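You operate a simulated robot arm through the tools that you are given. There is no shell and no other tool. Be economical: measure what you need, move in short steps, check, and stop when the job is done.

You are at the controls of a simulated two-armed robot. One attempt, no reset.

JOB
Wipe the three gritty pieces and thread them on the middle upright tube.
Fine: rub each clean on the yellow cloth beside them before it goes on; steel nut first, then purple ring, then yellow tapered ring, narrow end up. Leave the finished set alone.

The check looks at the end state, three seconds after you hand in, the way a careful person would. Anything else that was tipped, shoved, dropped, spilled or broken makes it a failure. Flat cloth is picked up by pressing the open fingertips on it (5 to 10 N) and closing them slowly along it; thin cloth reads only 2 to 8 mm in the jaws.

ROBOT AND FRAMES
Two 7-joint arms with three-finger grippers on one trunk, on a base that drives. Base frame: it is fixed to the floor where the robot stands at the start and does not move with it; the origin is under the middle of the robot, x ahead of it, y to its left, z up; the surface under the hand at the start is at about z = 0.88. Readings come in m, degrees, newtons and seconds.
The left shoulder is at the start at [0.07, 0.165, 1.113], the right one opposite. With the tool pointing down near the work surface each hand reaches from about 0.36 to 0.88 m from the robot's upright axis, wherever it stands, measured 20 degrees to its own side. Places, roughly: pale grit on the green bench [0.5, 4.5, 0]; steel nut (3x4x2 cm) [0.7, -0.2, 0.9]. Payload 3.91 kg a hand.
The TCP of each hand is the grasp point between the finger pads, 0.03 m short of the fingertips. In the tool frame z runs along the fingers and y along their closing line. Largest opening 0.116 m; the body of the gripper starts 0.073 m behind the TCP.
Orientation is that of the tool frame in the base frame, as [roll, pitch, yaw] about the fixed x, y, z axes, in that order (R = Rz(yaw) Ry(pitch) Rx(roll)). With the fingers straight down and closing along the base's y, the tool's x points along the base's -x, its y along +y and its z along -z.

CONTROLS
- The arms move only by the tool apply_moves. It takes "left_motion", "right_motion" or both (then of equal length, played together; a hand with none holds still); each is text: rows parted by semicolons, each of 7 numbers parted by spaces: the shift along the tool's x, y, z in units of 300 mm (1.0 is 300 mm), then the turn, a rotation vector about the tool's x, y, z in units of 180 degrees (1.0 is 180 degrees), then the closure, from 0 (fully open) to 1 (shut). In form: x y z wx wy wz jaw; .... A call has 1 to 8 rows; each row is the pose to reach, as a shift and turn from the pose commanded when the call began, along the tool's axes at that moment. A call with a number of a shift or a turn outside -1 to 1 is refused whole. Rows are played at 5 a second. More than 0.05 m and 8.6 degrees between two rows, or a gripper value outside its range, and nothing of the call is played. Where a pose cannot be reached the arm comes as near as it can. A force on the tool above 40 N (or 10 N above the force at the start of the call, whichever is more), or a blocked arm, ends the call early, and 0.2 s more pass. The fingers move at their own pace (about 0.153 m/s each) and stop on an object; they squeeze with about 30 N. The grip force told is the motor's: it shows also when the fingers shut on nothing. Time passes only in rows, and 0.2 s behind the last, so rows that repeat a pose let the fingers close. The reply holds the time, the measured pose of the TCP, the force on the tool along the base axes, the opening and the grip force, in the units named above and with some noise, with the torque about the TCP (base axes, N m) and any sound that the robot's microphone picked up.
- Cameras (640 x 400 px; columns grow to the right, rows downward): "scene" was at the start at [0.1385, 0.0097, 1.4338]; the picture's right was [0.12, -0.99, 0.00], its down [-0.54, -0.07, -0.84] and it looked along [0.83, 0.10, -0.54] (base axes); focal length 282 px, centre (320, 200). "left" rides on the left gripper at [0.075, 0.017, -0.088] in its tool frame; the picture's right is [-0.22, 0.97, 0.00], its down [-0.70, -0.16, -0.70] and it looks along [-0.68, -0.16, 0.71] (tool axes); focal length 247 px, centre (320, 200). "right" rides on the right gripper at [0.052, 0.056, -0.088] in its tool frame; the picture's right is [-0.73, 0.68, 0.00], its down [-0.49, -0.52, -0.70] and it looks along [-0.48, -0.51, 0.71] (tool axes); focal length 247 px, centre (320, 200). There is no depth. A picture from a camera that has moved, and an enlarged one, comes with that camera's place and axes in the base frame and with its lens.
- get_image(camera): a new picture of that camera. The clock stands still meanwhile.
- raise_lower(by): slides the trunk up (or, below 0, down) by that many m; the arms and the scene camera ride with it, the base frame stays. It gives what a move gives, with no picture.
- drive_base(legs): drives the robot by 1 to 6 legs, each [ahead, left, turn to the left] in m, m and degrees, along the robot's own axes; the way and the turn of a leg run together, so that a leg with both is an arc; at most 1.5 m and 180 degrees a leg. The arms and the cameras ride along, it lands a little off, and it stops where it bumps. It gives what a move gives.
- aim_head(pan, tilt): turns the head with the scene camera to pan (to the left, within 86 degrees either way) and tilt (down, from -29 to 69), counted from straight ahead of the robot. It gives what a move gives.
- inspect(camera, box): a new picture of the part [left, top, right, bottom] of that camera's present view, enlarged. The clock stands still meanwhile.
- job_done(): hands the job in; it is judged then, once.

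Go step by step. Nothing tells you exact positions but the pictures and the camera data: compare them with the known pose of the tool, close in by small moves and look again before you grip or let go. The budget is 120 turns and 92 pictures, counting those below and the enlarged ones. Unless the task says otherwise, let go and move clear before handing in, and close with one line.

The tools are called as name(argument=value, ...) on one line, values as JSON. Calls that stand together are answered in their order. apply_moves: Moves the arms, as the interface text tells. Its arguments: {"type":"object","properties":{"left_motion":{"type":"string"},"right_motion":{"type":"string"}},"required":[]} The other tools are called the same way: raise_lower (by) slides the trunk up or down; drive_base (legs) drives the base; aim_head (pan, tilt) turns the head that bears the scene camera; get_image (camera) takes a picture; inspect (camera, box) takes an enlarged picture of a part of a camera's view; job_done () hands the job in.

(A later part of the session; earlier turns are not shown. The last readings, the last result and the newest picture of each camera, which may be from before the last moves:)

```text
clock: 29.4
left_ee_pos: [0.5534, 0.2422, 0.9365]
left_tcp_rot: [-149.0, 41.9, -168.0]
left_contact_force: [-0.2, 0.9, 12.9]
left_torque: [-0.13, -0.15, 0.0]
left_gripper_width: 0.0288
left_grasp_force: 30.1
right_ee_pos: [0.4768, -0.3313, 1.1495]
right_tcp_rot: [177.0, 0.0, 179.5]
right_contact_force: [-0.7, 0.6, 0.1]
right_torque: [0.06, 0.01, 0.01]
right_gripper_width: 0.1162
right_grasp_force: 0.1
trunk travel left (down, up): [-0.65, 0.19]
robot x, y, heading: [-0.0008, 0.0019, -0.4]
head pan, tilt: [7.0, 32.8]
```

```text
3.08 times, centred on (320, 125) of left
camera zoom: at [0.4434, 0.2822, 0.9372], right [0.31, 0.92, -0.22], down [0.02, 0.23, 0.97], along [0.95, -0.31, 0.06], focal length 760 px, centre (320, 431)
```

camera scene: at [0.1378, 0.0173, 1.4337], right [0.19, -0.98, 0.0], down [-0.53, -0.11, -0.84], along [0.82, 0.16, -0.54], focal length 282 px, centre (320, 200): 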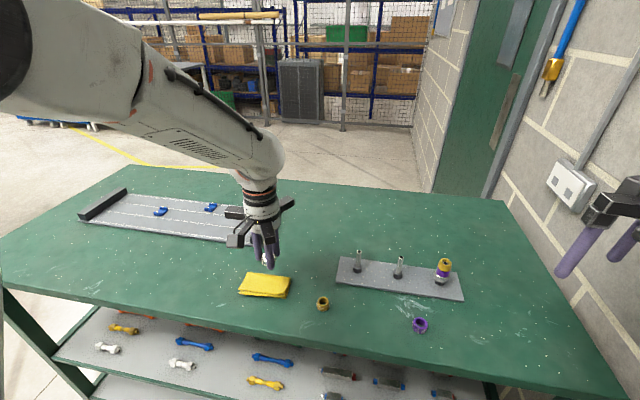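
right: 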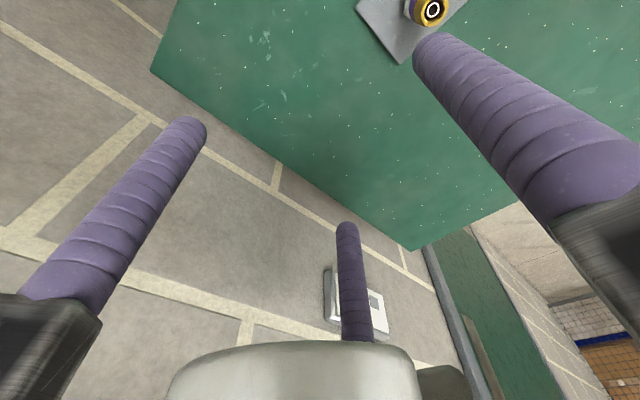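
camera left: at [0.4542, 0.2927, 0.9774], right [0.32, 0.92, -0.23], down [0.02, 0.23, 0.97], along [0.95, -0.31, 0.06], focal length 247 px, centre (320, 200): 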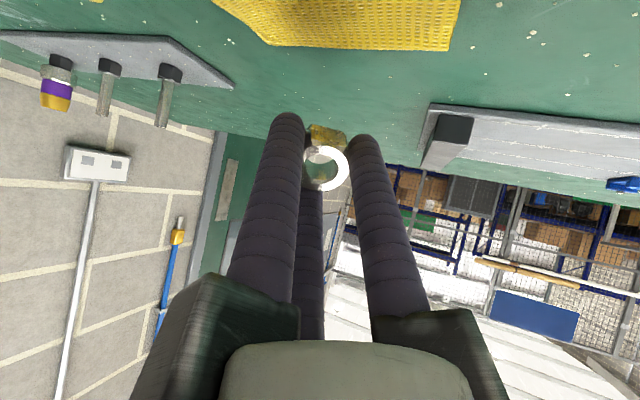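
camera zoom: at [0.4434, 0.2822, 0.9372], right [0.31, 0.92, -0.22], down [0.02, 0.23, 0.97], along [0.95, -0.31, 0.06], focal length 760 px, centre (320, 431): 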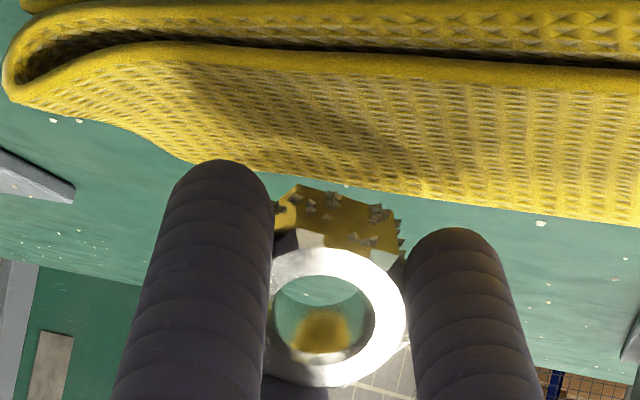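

Contact now starts about 2.5 mm higher, so the nut itself is touching, but close to the cloth's far edge. I'll shift 12 mm back toward the middle and stroke along y.

apply_moves(left_motion="0.0293 -0.0062 -0.0266 0 0 0 1; 0.0167 0.0666 -0.0573 0 0 0 1; 0.0419 -0.079 0.0041 0 0 0 1; 0.0167 0.0666 -0.0573 0 0 0 1; 0.0419 -0.079 0.0041 0 0 0 1; 0.0167 0.0666 -0.0573 0 0 0 1; 0.0419 -0.079 0.0041 0 0 0 1; 0.0293 -0.0062 -0.0266 0 0 0 1")

inspect(camera="left", box=[220, 60, 420, 190])

```text
clock: 31.2
left_ee_pos: [0.5397, 0.2411, 0.9358]
left_tcp_rot: [-149.3, 41.7, -168.2]
left_contact_force: [1.4, -8.2, 20.1]
left_torque: [-0.39, -0.3, -0.12]
left_gripper_width: 0.0285
left_grasp_force: 29.7
right_ee_pos: [0.4745, -0.3339, 1.1505]
right_tcp_rot: [176.9, 0.1, 179.4]
right_contact_force: [-0.8, 0.0, 0.1]
right_torque: [-0.02, -0.05, 0.01]
right_gripper_width: 0.1158
right_grasp_force: 0.0
trunk travel left (down, up): [-0.65, 0.19]
robot x, y, heading: [0.0024, 0.0004, 0.3]
head pan, tilt: [7.0, 32.8]
```

```text
3.08 times, centred on (320, 125) of left
camera zoom: at [0.4293, 0.2801, 0.9369], right [0.32, 0.92, -0.22], down [0.02, 0.23, 0.97], along [0.95, -0.31, 0.06], focal length 760 px, centre (320, 431)
```

zoom: 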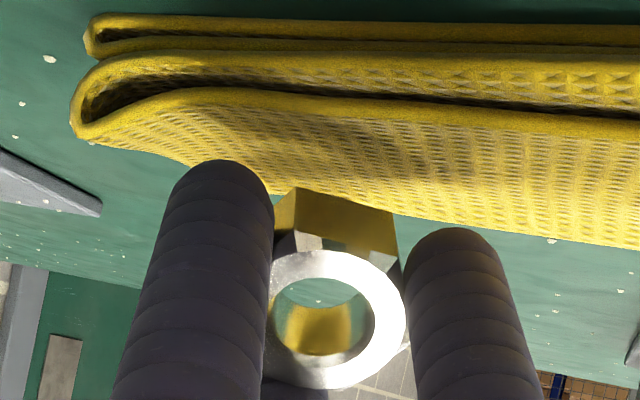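

The visible flank is now completely clean. I'll lift, straighten up and look at the nut from all round.

apply_moves(left_motion="-0.07 -0.04 -0.07 0 0 0 1; -0.15 -0.09 -0.145 -0.0198 0.0344 0 1; -0.18 -0.1 -0.17 -0.0397 0.0688 0 1; -0.18 -0.1 -0.17 -0.0595 0.1031 0 1; -0.18 -0.1 -0.17 -0.0794 0.1375 0 1; -0.18 -0.1 -0.17 -0.0992 0.1719 0 1; -0.18 -0.1 -0.17 -0.119 0.2063 0 1; -0.18 -0.1 -0.17 -0.139 0.2407 0 1")

inspect(camera="left", box=[240, 80, 400, 200])

inspect(camera="scene", box=[230, 230, 310, 290])

```text
clock: 33.0
left_ee_pos: [0.5446, 0.252, 1.0121]
left_tcp_rot: [-175.2, 1.7, -178.3]
left_contact_force: [-0.5, 2.8, -1.6]
left_torque: [-0.19, -0.09, -0.01]
left_gripper_width: 0.0291
left_grasp_force: 29.9
left hand out of reach, approached as far as the arm can: row 2, 3, 8
right_ee_pos: [0.4787, -0.3283, 1.1504]
right_tcp_rot: [177.1, -0.2, 179.5]
right_contact_force: [-1.1, 0.0, 0.5]
right_torque: [-0.05, 0.0, 0.0]
right_gripper_width: 0.116
right_grasp_force: 0.0
trunk travel left (down, up): [-0.65, 0.19]
robot x, y, heading: [-0.0037, -0.0001, -0.2]
head pan, tilt: [7.0, 32.8]
```

```text
3.33 times, centred on (320, 140) of left
camera zoom: at [0.4679, 0.2749, 1.0972], right [0.2, 0.98, -0.08], down [0.68, -0.08, 0.73], along [0.71, -0.2, -0.68], focal length 823 px, centre (320, 400)
```

zoom: 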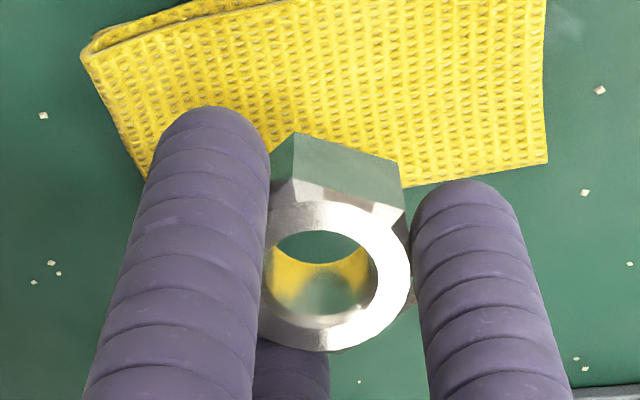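

```text
6.67 times, centred on (270, 260) of scene
camera zoom: at [0.138, 0.019, 1.4337], right [0.19, -0.98, 0.0], down [-0.53, -0.11, -0.84], along [0.82, 0.16, -0.54], focal length 1882 px, centre (653, -200)
```

zoom: 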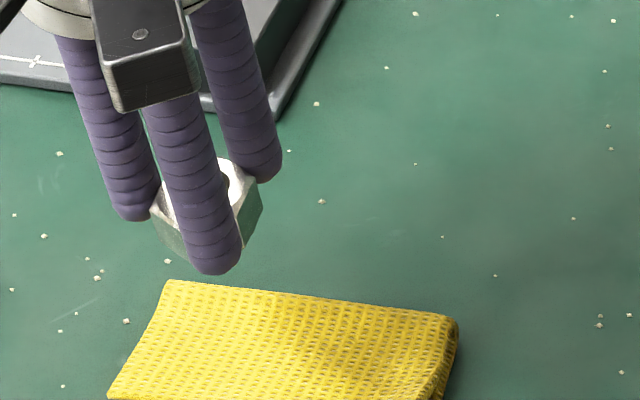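

The nut looks clean all round, including a flank I never rubbed, so the wipe seems to count for the whole piece. I'll carry it to just short of the middle tube, keeping above the tube tops.

apply_moves(left_motion="-0.01 -0.1 -0.05 0 0 0 1; -0.05 -0.22 -0.06 0 0 0 1; -0.1 -0.34 -0.06 0 0 0 1; -0.15 -0.47 -0.06 0 0 0 1; -0.2 -0.6 -0.06 0 0 0 1; -0.24 -0.73 -0.06 0 0 0 1; -0.28 -0.87 -0.06 0 0 0 1; -0.32 -1 -0.06 0 0 0 1")

get_image(camera="left")

get_image(camera="scene")

```text
clock: 34.8
left_ee_pos: [0.5955, 0.039, 0.99]
left_tcp_rot: [-167.9, 2.8, -176.9]
left_contact_force: [-0.3, 0.4, -0.3]
left_torque: [0.02, 0.0, -0.01]
left_gripper_width: 0.0287
left_grasp_force: 30.1
left hand out of reach, approached as far as the arm can: row 1, 2, 3, 4, 5, 6, 7, 8
right_ee_pos: [0.4779, -0.3307, 1.149]
right_tcp_rot: [176.9, -0.1, 179.5]
right_contact_force: [-0.2, -0.9, -0.9]
right_torque: [-0.01, -0.05, -0.01]
right_gripper_width: 0.1162
right_grasp_force: 0.1
trunk travel left (down, up): [-0.65, 0.19]
robot x, y, heading: [0.0012, -0.0, -0.0]
head pan, tilt: [7.0, 32.8]
```

```text
55 pictures are left
camera left: at [0.5158, 0.0724, 1.0699], right [0.18, 0.96, -0.19], down [0.66, 0.03, 0.75], along [0.73, -0.26, -0.63], focal length 247 px, centre (320, 200)
```

left: 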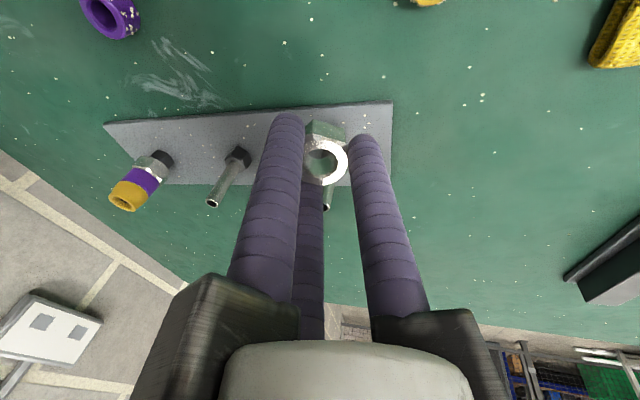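

```text
54 pictures are left
camera scene: at [0.1372, 0.0158, 1.4338], right [0.19, -0.98, 0.0], down [-0.53, -0.1, -0.84], along [0.82, 0.16, -0.54], focal length 282 px, centre (320, 200)
```

scene: 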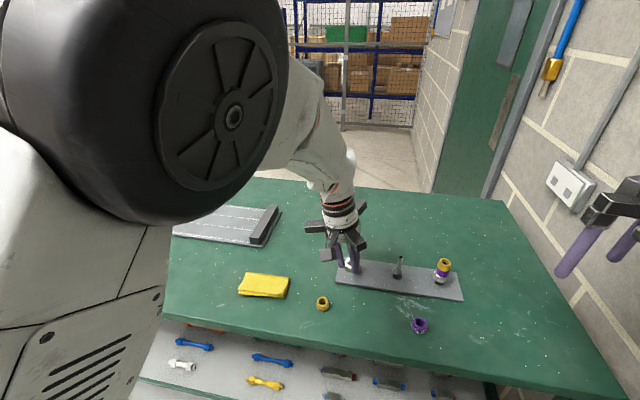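

The left wrist is near a joint limit: the hand lags its command and is tilted 12°. I'll back off higher and away from the tubes to let the arm unwind.

apply_moves(left_motion="0.06 0.09 -0.04 0 0 0 1; 0.12 0.18 -0.08 0 0 0 1; 0.18 0.27 -0.12 0 0 0 1; 0.24 0.36 -0.17 0 0 0 1; 0.27 0.45 -0.22 0 0 0 1; 0.27 0.5 -0.26 0 0 0 1; 0.27 0.5 -0.26 0 0 0 1")

```text
clock: 36.4
left_ee_pos: [0.5005, 0.1875, 1.0269]
left_tcp_rot: [-169.1, 2.5, -179.0]
left_contact_force: [0.1, 0.2, -0.7]
left_torque: [-0.01, 0.03, -0.02]
left_gripper_width: 0.0291
left_grasp_force: 30.0
right_ee_pos: [0.4772, -0.332, 1.1494]
right_tcp_rot: [177.1, -0.1, 179.5]
right_contact_force: [-0.3, 0.4, -0.4]
right_torque: [0.0, 0.02, 0.02]
right_gripper_width: 0.116
right_grasp_force: 0.2
trunk travel left (down, up): [-0.65, 0.19]
robot x, y, heading: [-0.0007, -0.0024, 0.3]
head pan, tilt: [7.0, 32.8]
```

The hand still hasn't reached the commanded pose, so I'll hold for a second to see whether it converges.

apply_moves(left_motion="0 0 0 0 0 0 1; 0 0 0 0 0 0 1; 0 0 0 0 0 0 1; 0 0 0 0 0 0 1; 0 0 0 0 0 0 1")

get_image(camera="scene")

```text
clock: 37.6
left_ee_pos: [0.5003, 0.1874, 1.0269]
left_tcp_rot: [-169.1, 2.5, -179.0]
left_contact_force: [-0.2, -0.7, 0.0]
left_torque: [0.0, -0.01, 0.01]
left_gripper_width: 0.0288
left_grasp_force: 30.3
right_ee_pos: [0.4774, -0.3303, 1.1506]
right_tcp_rot: [177.1, -0.1, 179.5]
right_contact_force: [-1.1, -0.3, 0.0]
right_torque: [0.02, -0.01, 0.02]
right_gripper_width: 0.1162
right_grasp_force: 0.0
trunk travel left (down, up): [-0.65, 0.19]
robot x, y, heading: [0.0019, -0.0015, 0.0]
head pan, tilt: [7.0, 32.8]
```

```text
53 pictures are left
camera scene: at [0.1381, 0.0206, 1.4395], right [0.24, -0.97, 0.0], down [-0.47, -0.12, -0.87], along [0.85, 0.21, -0.49], focal length 282 px, centre (320, 200)
```

scene: 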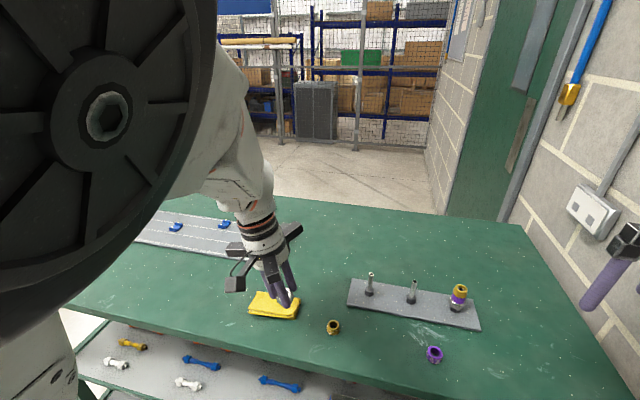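

The elbow has swung into the head, which is what turned the scene camera and jammed the arm. I'll raise the trunk so the arm can reach down with a lower elbow.

raise_lower(by=0.15)

get_image(camera="scene")

```text
clock: 39.4
left_ee_pos: [0.5005, 0.1857, 1.1773]
left_tcp_rot: [-169.0, 2.5, -179.0]
left_contact_force: [-0.2, -0.1, -1.0]
left_torque: [-0.01, -0.01, 0.01]
left_gripper_width: 0.0288
left_grasp_force: 30.0
right_ee_pos: [0.479, -0.3313, 1.2996]
right_tcp_rot: [177.1, -0.1, 179.5]
right_contact_force: [-0.4, 0.2, -0.4]
right_torque: [0.0, -0.02, -0.01]
right_gripper_width: 0.1161
right_grasp_force: 0.1
trunk travel left (down, up): [-0.8, 0.04]
robot x, y, heading: [-0.0004, 0.0009, -0.2]
head pan, tilt: [7.0, 32.8]
```

```text
52 pictures are left
camera scene: at [0.1382, 0.0207, 1.5899], right [0.24, -0.97, 0.0], down [-0.47, -0.12, -0.87], along [0.85, 0.21, -0.48], focal length 282 px, centre (320, 200)
```

scene: 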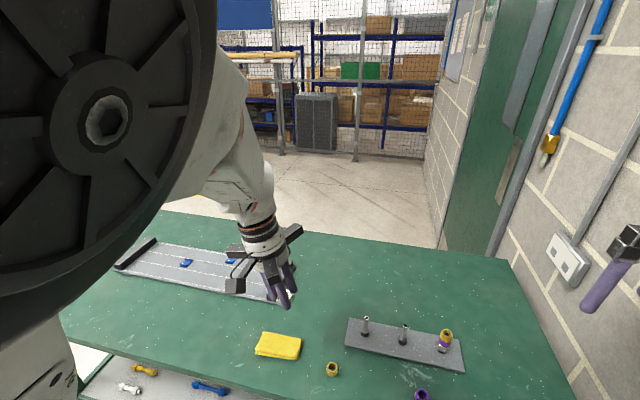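

Now I'll move the left hand outward, forward and down, to draw the elbow away from the head.

apply_moves(left_motion="-0.08 0.06 0.05 0 0 0 1; -0.16 0.12 0.1 0 0 0 1; -0.24 0.18 0.15 0 0 0 1; -0.32 0.24 0.2 0 0 0 1; -0.36 0.3 0.25 0 0 0 1; -0.36 0.3 0.25 0 0 0 1")

get_image(camera="scene")

```text
clock: 40.8
left_ee_pos: [0.611, 0.2804, 1.0973]
left_tcp_rot: [-168.5, 3.1, -176.9]
left_contact_force: [0.0, 0.4, -0.8]
left_torque: [0.06, -0.02, -0.01]
left_gripper_width: 0.0287
left_grasp_force: 30.0
right_ee_pos: [0.4748, -0.3324, 1.2983]
right_tcp_rot: [177.0, -0.1, 179.4]
right_contact_force: [-0.6, -0.7, -0.4]
right_torque: [-0.01, -0.02, 0.01]
right_gripper_width: 0.1162
right_grasp_force: 0.0
trunk travel left (down, up): [-0.8, 0.04]
robot x, y, heading: [-0.0001, -0.0029, -0.1]
head pan, tilt: [7.0, 32.8]
```

```text
51 pictures are left
camera scene: at [0.1367, 0.0153, 1.5866], right [0.19, -0.98, 0.0], down [-0.51, -0.1, -0.86], along [0.84, 0.17, -0.52], focal length 282 px, centre (320, 200)
```

scene: 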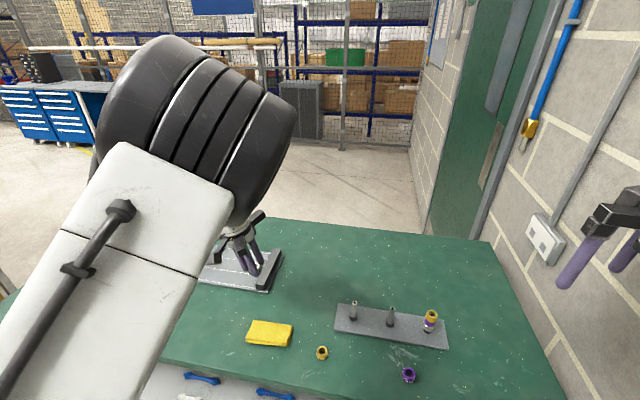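

The elbow is still up in front of the head. My plan is to bring the right hand inward, then back the base off a little and turn it slightly right. That puts the work on the left arm's natural side and stretches the arm. I'll check the clearance to the wall first.

apply_moves(right_motion="0 0.12 0 0 0 0 0; 0 0.24 0 0 0 0 0; 0 0.36 0 0 0 0 0")

aim_head(pan=-50, tilt=35)

get_image(camera="scene")

```text
clock: 41.5
left_ee_pos: [0.6103, 0.2843, 1.0938]
left_tcp_rot: [-168.8, 2.8, -176.7]
left_contact_force: [-0.3, -0.3, -0.1]
left_torque: [0.02, 0.01, 0.01]
left_gripper_width: 0.029
left_grasp_force: 30.6
right_ee_pos: [0.5231, -0.242, 1.2886]
right_tcp_rot: [177.0, -1.2, 178.9]
right_contact_force: [0.1, 0.5, 1.0]
right_torque: [-0.02, 0.02, -0.02]
right_gripper_width: 0.1159
right_grasp_force: 0.1
right hand out of reach, approached as far as the arm can: row 1, 2, 3
trunk travel left (down, up): [-0.8, 0.04]
robot x, y, heading: [-0.0004, -0.0005, 0.1]
head pan, tilt: [7.0, 32.8]
```

```text
clock: 42.8
left_ee_pos: [0.6097, 0.2839, 1.0932]
left_tcp_rot: [-168.8, 2.8, -176.6]
left_contact_force: [0.7, 0.6, -1.5]
left_torque: [0.03, 0.01, 0.01]
left_gripper_width: 0.0287
left_grasp_force: 29.9
right_ee_pos: [0.5228, -0.2404, 1.2884]
right_tcp_rot: [176.7, -1.1, 179.4]
right_contact_force: [-0.3, -0.2, -0.6]
right_torque: [0.01, -0.02, 0.01]
right_gripper_width: 0.1163
right_grasp_force: 0.0
trunk travel left (down, up): [-0.8, 0.04]
robot x, y, heading: [-0.0003, -0.0007, 0.1]
head pan, tilt: [-50.0, 35.0]
```

```text
50 pictures are left
camera scene: at [0.1373, 0.0172, 1.5832], right [0.2, -0.98, 0.0], down [-0.54, -0.11, -0.84], along [0.82, 0.17, -0.55], focal length 282 px, centre (320, 200)
```

scene: 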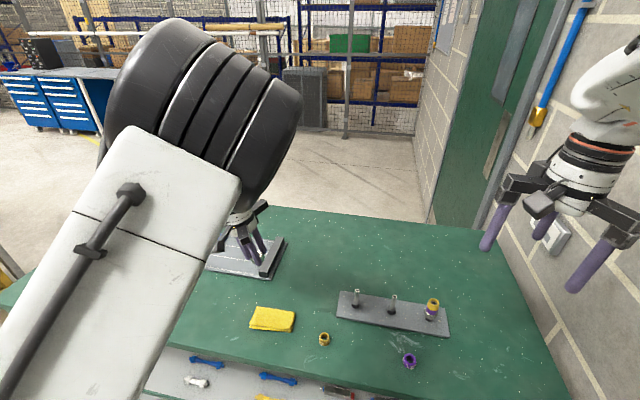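

The camera didn't follow the pan command, probably because the left elbow is still against the head. The right hand has moved inward, so I'll back off 0.12 m and turn 15° right.

drive_base(legs=[[-0.12, 0, 0], [0, 0, -15]])

apply_moves(left_motion="0 0.03 0.03 0 0 0 1; 0 0.03 0.06 0 0 0 1")

get_image(camera="scene")

```text
clock: 45.0
left_ee_pos: [0.5416, 0.1153, 1.0942]
left_tcp_rot: [-168.8, 2.6, 168.2]
left_contact_force: [0.9, -0.2, -1.2]
left_torque: [-0.02, 0.0, -0.01]
left_gripper_width: 0.0287
left_grasp_force: 30.1
right_ee_pos: [0.3222, -0.3662, 1.291]
right_tcp_rot: [176.7, -0.9, 164.4]
right_contact_force: [1.1, -0.2, -0.7]
right_torque: [-0.04, 0.02, 0.01]
right_gripper_width: 0.1158
right_grasp_force: 0.1
trunk travel left (down, up): [-0.8, 0.04]
robot x, y, heading: [-0.1257, -0.0014, -15.3]
head pan, tilt: [-50.0, 35.0]
```

```text
clock: 45.5
left_ee_pos: [0.5451, 0.1266, 1.0721]
left_tcp_rot: [-167.0, 2.6, 169.7]
left_contact_force: [-0.5, -0.9, -1.2]
left_torque: [0.03, -0.02, 0.0]
left_gripper_width: 0.0288
left_grasp_force: 29.5
right_ee_pos: [0.3211, -0.368, 1.2896]
right_tcp_rot: [176.4, -0.9, 164.4]
right_contact_force: [-0.3, 0.4, -0.2]
right_torque: [0.01, 0.0, -0.01]
right_gripper_width: 0.1161
right_grasp_force: 0.0
trunk travel left (down, up): [-0.8, 0.04]
robot x, y, heading: [-0.1196, 0.0017, -15.2]
head pan, tilt: [-50.0, 35.0]
```

```text
49 pictures are left
camera scene: at [0.0166, -0.0206, 1.5825], right [-0.07, -1.0, 0.0], down [-0.55, 0.04, -0.83], along [0.83, -0.06, -0.55], focal length 282 px, centre (320, 200)
```

scene: 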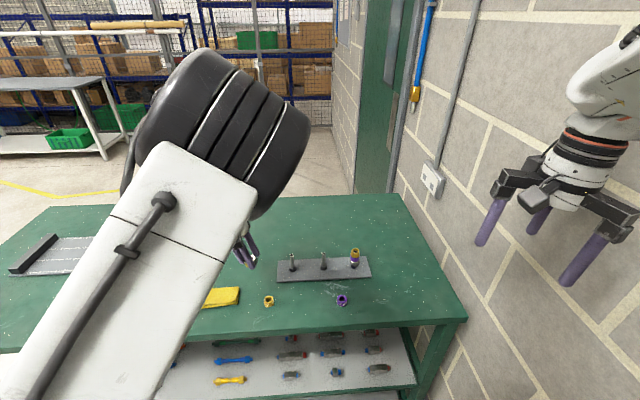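

The elbow still sits high. I'll level the hand again while moving it slowly toward the tube, well above the rack, and see whether the arm now follows freely.

apply_moves(left_motion="-0.06 -0.06 0 -0.018 0.004 0 1; -0.12 -0.12 0 -0.036 0.008 0 1; -0.18 -0.18 0 -0.054 0.012 0 1; -0.24 -0.24 0 -0.072 0.0144 0 1; -0.3 -0.3 0 -0.072 0.0144 0 1; -0.35 -0.36 0 -0.072 0.0144 0 1; -0.35 -0.36 0 -0.072 0.0144 0 1")

get_image(camera="scene")

```text
clock: 47.1
left_ee_pos: [0.6354, 0.0168, 1.095]
left_tcp_rot: [-179.9, 0.3, 169.2]
left_contact_force: [0.9, 0.2, -0.8]
left_torque: [0.0, 0.02, -0.02]
left_gripper_width: 0.0292
left_grasp_force: 30.0
left hand out of reach, approached as far as the arm can: row 5, 6, 7
right_ee_pos: [0.3218, -0.3685, 1.2898]
right_tcp_rot: [176.4, -0.9, 164.3]
right_contact_force: [0.0, 0.4, 0.5]
right_torque: [0.04, -0.05, 0.03]
right_gripper_width: 0.116
right_grasp_force: 0.1
trunk travel left (down, up): [-0.8, 0.04]
robot x, y, heading: [-0.1206, 0.0027, -15.1]
head pan, tilt: [-50.0, 35.0]
```

```text
48 pictures are left
camera scene: at [0.0155, -0.0211, 1.5822], right [-0.07, -1.0, 0.0], down [-0.56, 0.04, -0.83], along [0.83, -0.06, -0.56], focal length 282 px, centre (320, 200)
```

scene: 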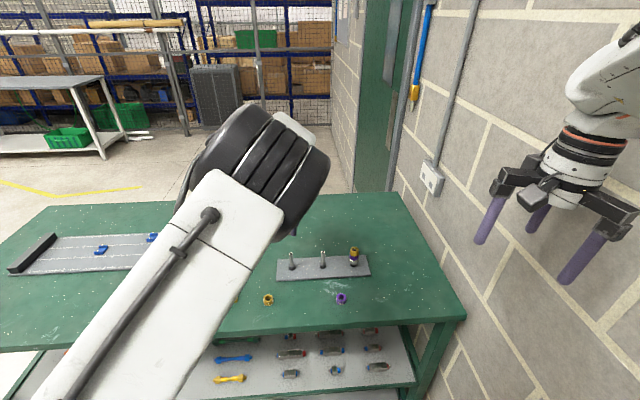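

The hand is level again and moving well. I'll lower a little and look with the wrist camera.

apply_moves(left_motion="0.04 -0.05 0.05 0 0 0 1; 0.06 -0.1 0.1 0 0 0 1; 0.06 -0.12 0.15 0 0 0 1; 0.06 -0.12 0.18 0 0 0 1; 0.06 -0.12 0.18 0 0 0 1")

get_image(camera="left")

```text
clock: 48.4
left_ee_pos: [0.6129, -0.006, 1.0288]
left_tcp_rot: [179.6, -0.1, 169.1]
left_contact_force: [-0.1, 0.2, 0.1]
left_torque: [-0.01, -0.02, 0.01]
left_gripper_width: 0.0288
left_grasp_force: 30.4
left hand out of reach, approached as far as the arm can: row 1, 2, 3, 4, 5
right_ee_pos: [0.3211, -0.3691, 1.2903]
right_tcp_rot: [176.4, -0.9, 164.3]
right_contact_force: [0.7, -1.2, 0.7]
right_torque: [-0.01, 0.01, 0.04]
right_gripper_width: 0.1159
right_grasp_force: 0.0
trunk travel left (down, up): [-0.8, 0.04]
robot x, y, heading: [-0.12, -0.0016, -15.3]
head pan, tilt: [-50.0, 35.0]
```

```text
47 pictures are left
camera left: at [0.5421, 0.0268, 1.1186], right [0.4, 0.92, 0.01], down [0.65, -0.29, 0.7], along [0.64, -0.28, -0.72], focal length 247 px, centre (320, 200)
```

left: 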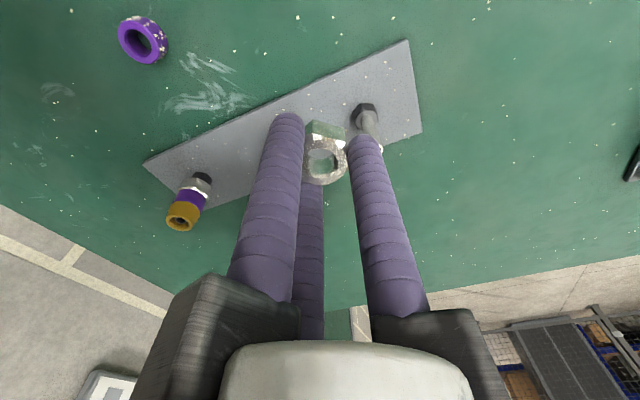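

The left hand lags toward the right, so it's still near a limit on that side. I'll lift a bit and turn the base another 12° right, then correct back to the left.

apply_moves(left_motion="0.02 0.05 -0.08 0 0 0 1; 0.04 0.1 -0.16 0 0 0 1; 0.04 0.12 -0.2 0 0 0 1")

drive_base(legs=[[0, 0, -12]])

get_image(camera="scene")

get_image(camera="left")

```text
clock: 49.1
left_ee_pos: [0.6094, 0.0428, 1.079]
left_tcp_rot: [179.8, -1.0, 170.0]
left_contact_force: [0.7, 0.3, -0.8]
left_torque: [0.02, -0.02, 0.01]
left_gripper_width: 0.0287
left_grasp_force: 30.3
right_ee_pos: [0.3216, -0.3686, 1.2909]
right_tcp_rot: [176.4, -0.9, 164.4]
right_contact_force: [-0.6, -0.8, 0.3]
right_torque: [0.0, -0.01, 0.01]
right_gripper_width: 0.1161
right_grasp_force: 0.0
trunk travel left (down, up): [-0.8, 0.04]
robot x, y, heading: [-0.1184, -0.0003, -15.2]
head pan, tilt: [-50.0, 35.0]
```

```text
clock: 50.3
left_ee_pos: [0.6051, -0.0855, 1.0807]
left_tcp_rot: [-179.8, -0.8, 160.0]
left_contact_force: [-0.4, -0.3, -1.2]
left_torque: [-0.01, -0.02, 0.0]
left_gripper_width: 0.0288
left_grasp_force: 30.3
right_ee_pos: [0.253, -0.4381, 1.2921]
right_tcp_rot: [175.3, -0.7, 155.0]
right_contact_force: [0.1, -0.1, 0.1]
right_torque: [0.0, -0.01, -0.01]
right_gripper_width: 0.1161
right_grasp_force: 0.0
trunk travel left (down, up): [-0.8, 0.04]
robot x, y, heading: [-0.1193, -0.003, -25.6]
head pan, tilt: [-50.0, 35.0]
stopped in leg 1: the force on the tool passed its limit at 64 N (the readings are from after the stop); the commanded pose is now the measured one
```

```text
46 pictures are left
camera scene: at [0.009, -0.049, 1.5819], right [-0.3, -0.95, 0.0], down [-0.54, 0.17, -0.83], along [0.79, -0.25, -0.56], focal length 282 px, centre (320, 200)
```

scene: 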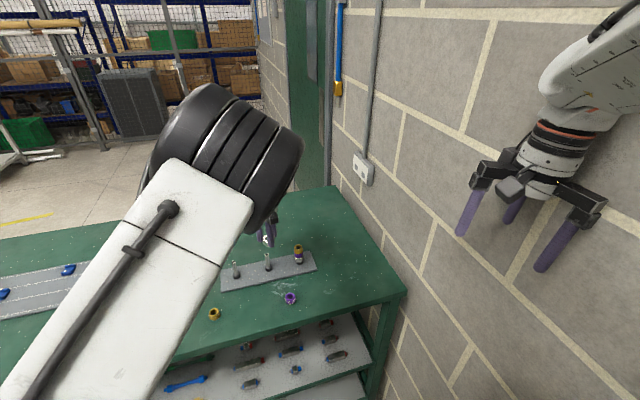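

```text
45 pictures are left
camera left: at [0.5425, -0.0425, 1.1707], right [0.54, 0.84, -0.01], down [0.61, -0.39, 0.69], along [0.58, -0.38, -0.72], focal length 247 px, centre (320, 200)
```

left: 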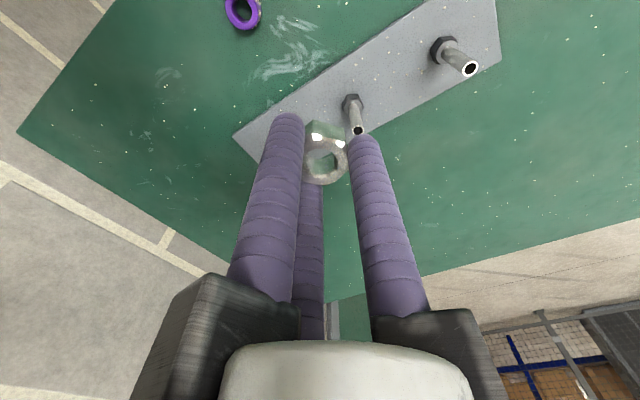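

The right gripper brushed the wall, so the base stopped at −25.6°. I'll bring the right hand inward and put the nut above the middle tube, which I place at about (0.653, -0.075).

apply_moves(left_motion="-0.05 0.03 0.04 0 0 0 1; -0.1 0.06 0.09 0 0 0 1; -0.138 0.088 0.13 0 0 0 1; -0.138 0.088 0.15 0 0 0 1; -0.138 0.088 0.15 0 0 0 1", right_motion="0 0.06 0 0 0 0 0; 0 0.12 0 0 0 0 0; 0 0.18 0 0 0 0 0; 0 0.22 0 0 0 0 0; 0 0.22 0 0 0 0 0")

get_image(camera="left")

inspect(camera="scene", box=[200, 190, 340, 290])

```text
clock: 51.5
left_ee_pos: [0.6523, -0.0768, 1.0346]
left_tcp_rot: [-179.9, -0.9, 160.0]
left_contact_force: [0.3, -0.1, -0.4]
left_torque: [0.0, 0.01, 0.01]
left_gripper_width: 0.0291
left_grasp_force: 30.2
right_ee_pos: [0.2852, -0.3905, 1.2857]
right_tcp_rot: [172.2, -2.4, 154.3]
right_contact_force: [0.6, -0.4, -0.2]
right_torque: [0.01, 0.03, 0.02]
right_gripper_width: 0.116
right_grasp_force: 0.1
right hand out of reach, approached as far as the arm can: row 3, 4, 5
trunk travel left (down, up): [-0.8, 0.04]
robot x, y, heading: [-0.1195, 0.0011, -25.2]
head pan, tilt: [-50.0, 35.0]
```

```text
44 pictures are left
camera left: at [0.5897, -0.0332, 1.1245], right [0.54, 0.84, 0.0], down [0.61, -0.39, 0.69], along [0.58, -0.38, -0.72], focal length 247 px, centre (320, 200)
```

left: 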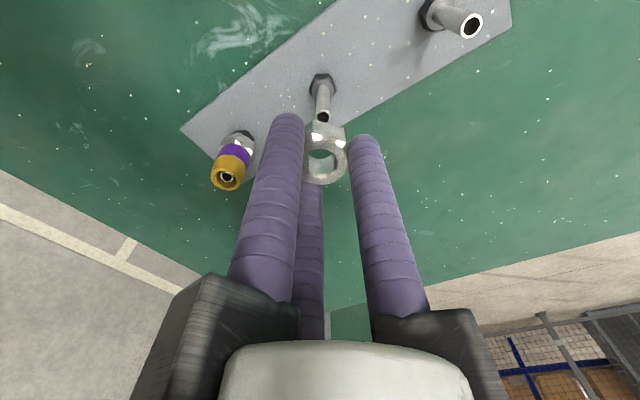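

```text
4.00 times, centred on (270, 240) of scene
camera zoom: at [0.0068, -0.0445, 1.5739], right [-0.25, -0.97, 0.0], down [-0.61, 0.16, -0.77], along [0.75, -0.19, -0.63], focal length 1129 px, centre (520, 40)
```

zoom: 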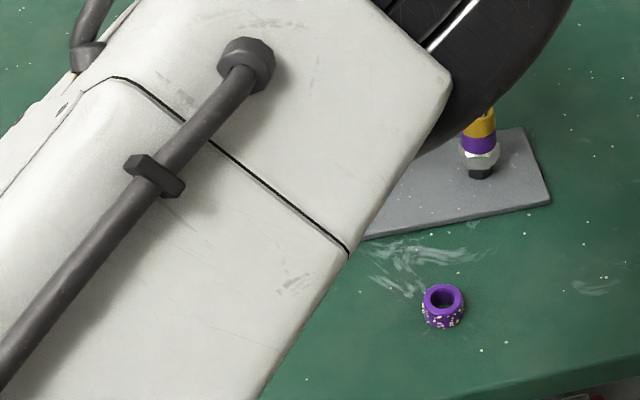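

The tube is at about (0.6565, -0.0765), almost under the nut. I'll correct by 4 mm, lower to just above the tube tip and look closely.

apply_moves(left_motion="-0.013 0.006 0.05 0 0 0 1; -0.013 0.006 0.1 0 0 0 1; -0.013 0.006 0.1 0 0 0 1")

inspect(camera="left", box=[240, 60, 400, 200])

```text
clock: 52.3
left_ee_pos: [0.6558, -0.0767, 1.0055]
left_tcp_rot: [-179.9, -0.8, 160.0]
left_contact_force: [0.2, 0.8, -0.7]
left_torque: [0.03, -0.01, 0.02]
left_gripper_width: 0.0287
left_grasp_force: 29.6
right_ee_pos: [0.2859, -0.3912, 1.2882]
right_tcp_rot: [172.3, -2.1, 154.5]
right_contact_force: [0.7, -0.2, -0.1]
right_torque: [0.01, -0.01, 0.0]
right_gripper_width: 0.1158
right_grasp_force: 0.1
trunk travel left (down, up): [-0.8, 0.04]
robot x, y, heading: [-0.1216, 0.0025, -25.3]
head pan, tilt: [-50.0, 35.0]
```

```text
2.86 times, centred on (320, 130) of left
camera zoom: at [0.5935, -0.0324, 1.095], right [0.54, 0.84, -0.01], down [0.61, -0.39, 0.69], along [0.58, -0.38, -0.72], focal length 706 px, centre (320, 400)
```

zoom: 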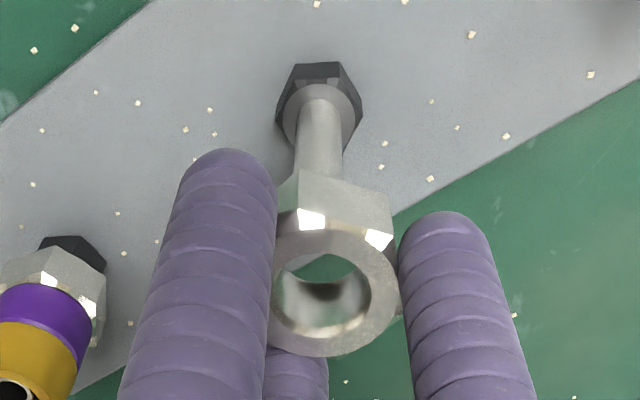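

Using the nut itself as the reference, I now put the tube at (0.653, -0.079). I'll shift about 3.5 mm, then lower gently and feel for the tip.

apply_moves(left_motion="0.006 -0.0104 0 0 0 0 1; 0.006 -0.0104 0.015 0 0 0 1; 0.006 -0.0104 0.03 0 0 0 1; 0.006 -0.0104 0.045 0 0 0 1; 0.006 -0.0104 0.06 0 0 0 1")

inspect(camera="left", box=[240, 60, 400, 200])

```text
clock: 53.5
left_ee_pos: [0.6533, -0.0792, 0.9889]
left_tcp_rot: [-179.9, -0.7, 159.9]
left_contact_force: [0.2, -0.3, 4.5]
left_torque: [-0.03, -0.06, 0.03]
left_gripper_width: 0.0288
left_grasp_force: 29.8
right_ee_pos: [0.2854, -0.3899, 1.289]
right_tcp_rot: [172.3, -2.1, 154.5]
right_contact_force: [0.0, 0.8, 0.4]
right_torque: [0.01, 0.02, 0.02]
right_gripper_width: 0.1161
right_grasp_force: 0.0
trunk travel left (down, up): [-0.8, 0.04]
robot x, y, heading: [-0.1178, 0.001, -25.1]
head pan, tilt: [-50.0, 35.0]
```

```text
2.86 times, centred on (320, 130) of left
camera zoom: at [0.5903, -0.0343, 1.0785], right [0.54, 0.84, 0.0], down [0.61, -0.39, 0.69], along [0.58, -0.38, -0.72], focal length 706 px, centre (320, 400)
```

zoom: 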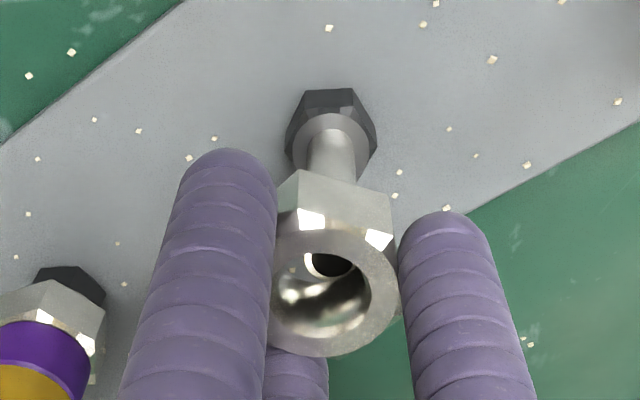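

The tube tip shows inside the nut's bore, centred, so the nut is on. I'll lower it further down the tube.

apply_moves(left_motion="0 0 0.03 0 0 0 1; 0 0 0.06 0 0 0 1; 0 0 0.09 0 0 0 1; 0 0 0.12 0 0 0 1; 0 0 0.14 0 0 0 1")

inspect(camera="left", box=[240, 60, 400, 200])

```text
clock: 54.7
left_ee_pos: [0.6504, -0.078, 0.9472]
left_tcp_rot: [180.0, -0.7, 160.0]
left_contact_force: [-2.1, -1.7, 23.7]
left_torque: [-0.04, -0.29, 0.01]
left_gripper_width: 0.0291
left_grasp_force: 30.1
right_ee_pos: [0.2841, -0.3897, 1.2917]
right_tcp_rot: [172.3, -1.8, 154.5]
right_contact_force: [0.1, -0.5, 0.1]
right_torque: [0.0, -0.02, 0.0]
right_gripper_width: 0.1157
right_grasp_force: 0.1
trunk travel left (down, up): [-0.8, 0.04]
robot x, y, heading: [-0.1252, -0.004, -25.2]
head pan, tilt: [-50.0, 35.0]
```

```text
2.86 times, centred on (320, 130) of left
camera zoom: at [0.5873, -0.0343, 1.0376], right [0.54, 0.84, 0.0], down [0.61, -0.39, 0.69], along [0.58, -0.38, -0.72], focal length 706 px, centre (320, 400)
```

zoom: 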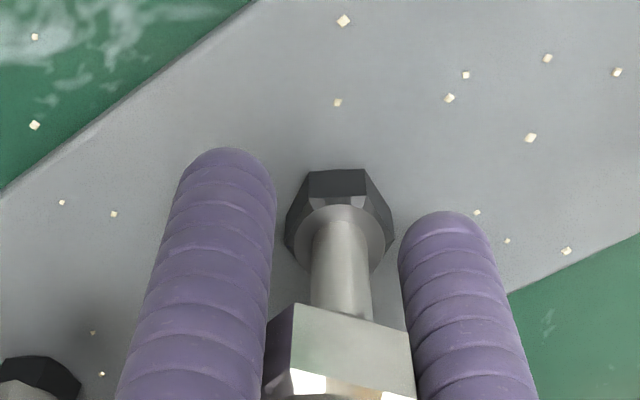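

The nut has slid up in the fingers, so it's catching on the tube. I'll look at the full view.

get_image(camera="left")

get_image(camera="right")

```text
39 pictures are left
camera left: at [0.5873, -0.0343, 1.0376], right [0.54, 0.84, 0.0], down [0.61, -0.39, 0.69], along [0.58, -0.38, -0.72], focal length 247 px, centre (320, 200)
```

left: 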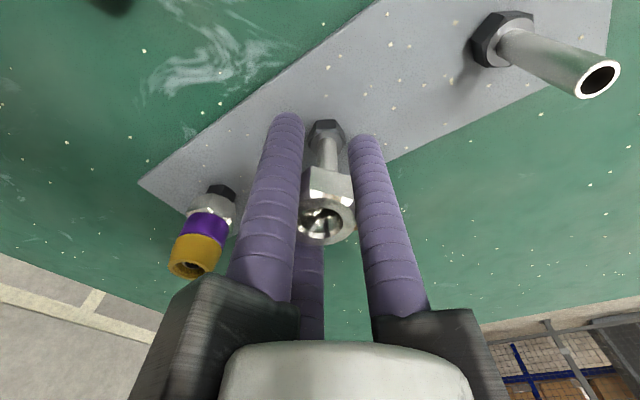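

```text
38 pictures are left
camera right: at [0.2575, -0.3296, 1.3865], right [0.95, 0.29, 0.07], down [0.19, -0.77, 0.61], along [0.23, -0.57, -0.79], focal length 247 px, centre (320, 200)
```

right: 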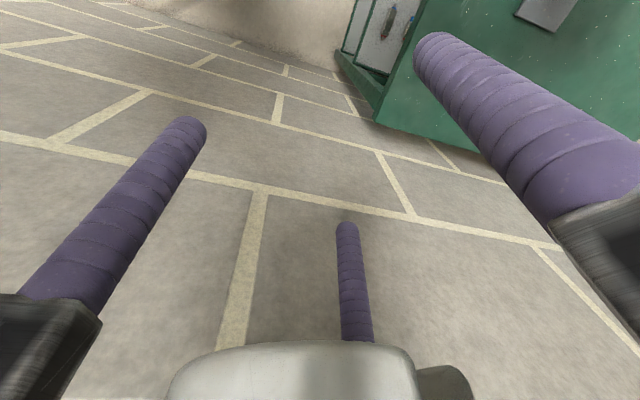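

inspect(camera="left", box=[280, 150, 370, 255])

```text
3.81 times, centred on (325, 202) of left
camera zoom: at [0.5873, -0.0343, 1.0376], right [0.54, 0.84, 0.0], down [0.61, -0.39, 0.69], along [0.58, -0.38, -0.72], focal length 941 px, centre (301, 190)
```

zoom: 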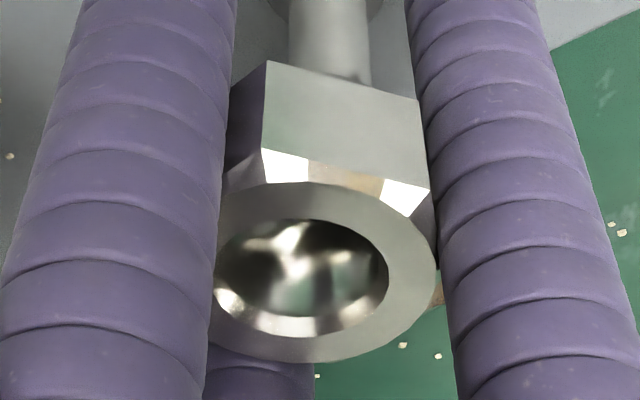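

The nut's bottom is resting at the tube's tip and the fingers now straddle the tube all the way down. Opening them 3 mm makes a vertical cage, so I'll let the nut drop down the tube inside it with a small wiggle.

apply_moves(left_motion="0 0 0 0 0 0 0.73; 0 0 0 0 0 0 0.7; 0.01 0 0 0 0 0 0.7; 0 0.01 0 0 0 0 0.7; -0.01 0 0 0 0 0 0.7; 0 -0.01 0 0 0 0 0.7; 0 0 0 0 0 0 0.7")

inspect(camera="left", box=[260, 90, 400, 250])

```text
clock: 56.3
left_ee_pos: [0.6528, -0.0781, 0.9444]
left_tcp_rot: [-179.9, -0.8, 159.9]
left_contact_force: [2.0, -0.4, 0.1]
left_torque: [0.02, 0.02, -0.01]
left_gripper_width: 0.0358
left_grasp_force: 1.2
right_ee_pos: [0.2861, -0.3904, 1.2913]
right_tcp_rot: [172.4, -1.6, 154.6]
right_contact_force: [-0.4, 0.7, -0.4]
right_torque: [-0.02, -0.01, -0.01]
right_gripper_width: 0.116
right_grasp_force: 0.2
trunk travel left (down, up): [-0.8, 0.04]
robot x, y, heading: [-0.1249, 0.0012, -25.1]
head pan, tilt: [-50.0, 35.0]
```

```text
2.50 times, centred on (330, 170) of left
camera zoom: at [0.5894, -0.0345, 1.0352], right [0.54, 0.84, -0.01], down [0.61, -0.39, 0.69], along [0.58, -0.38, -0.72], focal length 617 px, centre (295, 275)
```

zoom: 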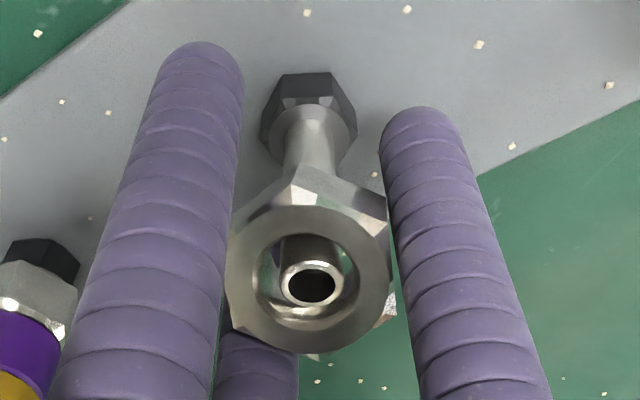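

The nut is around the tube and being held only by its corners. I'll open a little more so it drops the rest of the way.

apply_moves(left_motion="0 0 0 0 0 0 0.64; 0 0 0 0 0 0 0.6; 0 0 0 0 0 0 0.6")

inspect(camera="left", box=[260, 90, 400, 250])

```text
clock: 57.1
left_ee_pos: [0.6524, -0.0775, 0.9445]
left_tcp_rot: [-179.9, -1.0, 160.1]
left_contact_force: [0.3, 0.7, -0.7]
left_torque: [-0.02, 0.03, 0.0]
left_gripper_width: 0.0465
left_grasp_force: 0.1
right_ee_pos: [0.2866, -0.3892, 1.2907]
right_tcp_rot: [172.4, -1.4, 154.5]
right_contact_force: [0.0, 0.0, 0.8]
right_torque: [0.0, -0.05, 0.02]
right_gripper_width: 0.116
right_grasp_force: 0.0
trunk travel left (down, up): [-0.8, 0.04]
robot x, y, heading: [-0.1203, -0.0014, -25.1]
head pan, tilt: [-50.0, 35.0]
```

```text
2.50 times, centred on (330, 170) of left
camera zoom: at [0.5895, -0.034, 1.0354], right [0.54, 0.84, -0.01], down [0.61, -0.39, 0.69], along [0.58, -0.38, -0.72], focal length 617 px, centre (295, 275)
```

zoom: 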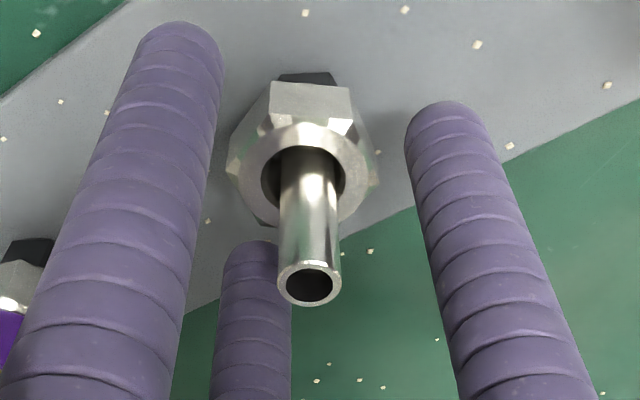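

The nut has dropped fully onto its seat. I'll raise the open hand clear and check the nut's far side for leftover grit.

apply_moves(left_motion="0 0 -0.1 0 0 0 0.6; 0 0 -0.2 0 0 0 0.6; 0 0 -0.3 0 0 0 0.6; -0.1 0.05 -0.35 0 0 0 0.6")

get_image(camera="left")

inspect(camera="left", box=[230, 60, 350, 150])

```text
clock: 58.1
left_ee_pos: [0.688, -0.0734, 1.0496]
left_tcp_rot: [-179.8, -1.1, 159.8]
left_contact_force: [0.2, -0.7, -1.0]
left_torque: [0.02, 0.05, 0.04]
left_gripper_width: 0.0463
left_grasp_force: 0.1
right_ee_pos: [0.2885, -0.3905, 1.2924]
right_tcp_rot: [172.4, -1.5, 154.5]
right_contact_force: [1.0, 0.2, 0.3]
right_torque: [-0.05, 0.04, 0.0]
right_gripper_width: 0.1159
right_grasp_force: 0.0
trunk travel left (down, up): [-0.8, 0.04]
robot x, y, heading: [-0.1182, -0.0016, -25.1]
head pan, tilt: [-50.0, 35.0]
```

```text
34 pictures are left
camera left: at [0.6265, -0.0295, 1.1392], right [0.55, 0.84, -0.01], down [0.61, -0.39, 0.69], along [0.57, -0.38, -0.73], focal length 247 px, centre (320, 200)
```

left: 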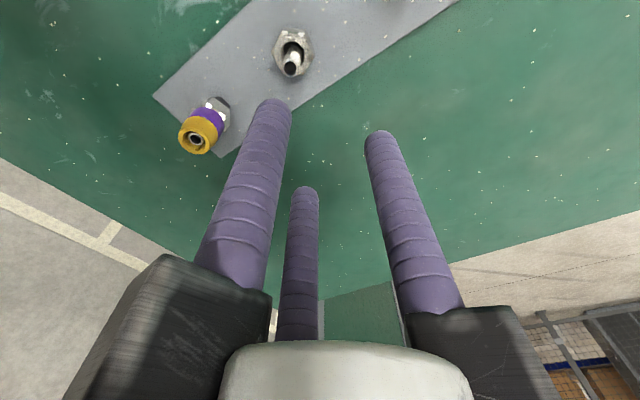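

```text
4.44 times, centred on (290, 105) of left
camera zoom: at [0.6265, -0.0295, 1.1392], right [0.55, 0.84, -0.01], down [0.61, -0.39, 0.69], along [0.57, -0.38, -0.73], focal length 1098 px, centre (453, 622)
```

zoom: 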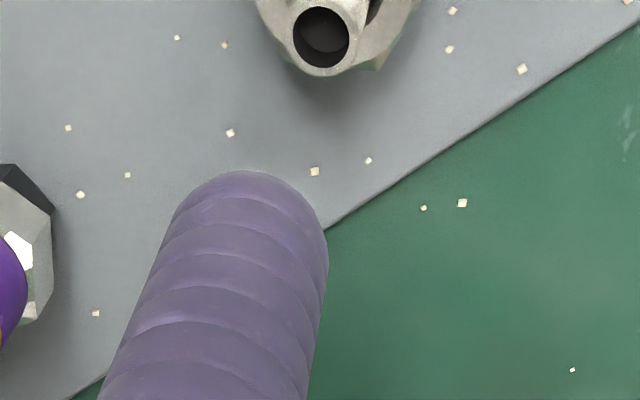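

The nut looks clean and seated. I take the tube centre in hand coordinates to be (0.6516, -0.0788). Next is the purple ring: I'll move above it.

apply_moves(left_motion="0.1 -0.07 0 0 0 0 0.45; 0.2 -0.14 0 0 0 0 0.45; 0.3 -0.21 0.02 0 0 0 0.45; 0.38 -0.27 0.06 0 0 0 0.45; 0.447 -0.312 0.1 0 0 0 0.45; 0.447 -0.312 0.1 0 0 0 0.45")

get_image(camera="left")

```text
clock: 59.7
left_ee_pos: [0.516, -0.0909, 0.9733]
left_tcp_rot: [-179.4, -6.2, 162.3]
left_contact_force: [0.4, -0.4, -0.5]
left_torque: [-0.02, 0.01, -0.01]
left_gripper_width: 0.0638
left_grasp_force: 0.1
right_ee_pos: [0.285, -0.3898, 1.2949]
right_tcp_rot: [172.0, -1.0, 154.5]
right_contact_force: [0.7, -0.4, 0.0]
right_torque: [0.05, -0.01, 0.0]
right_gripper_width: 0.1161
right_grasp_force: 0.1
trunk travel left (down, up): [-0.8, 0.04]
robot x, y, heading: [-0.1221, 0.0005, -25.1]
head pan, tilt: [-50.0, 35.0]
stopped in row 6 (left hand): the arm was blocked; the commanded pose is now the measured one
```

```text
32 pictures are left
camera left: at [0.4599, -0.0516, 1.0692], right [0.51, 0.86, -0.03], down [0.68, -0.38, 0.62], along [0.52, -0.34, -0.78], focal length 247 px, centre (320, 200)
```

left: 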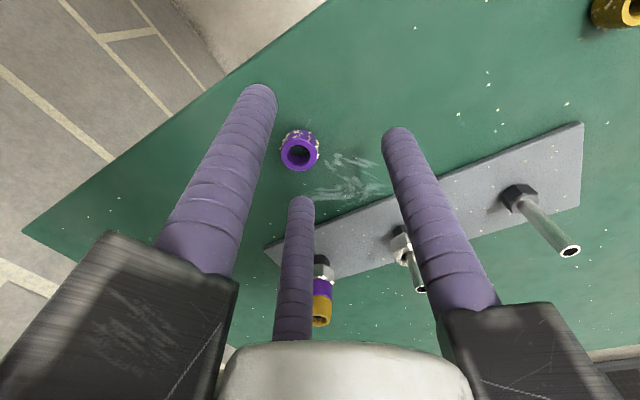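

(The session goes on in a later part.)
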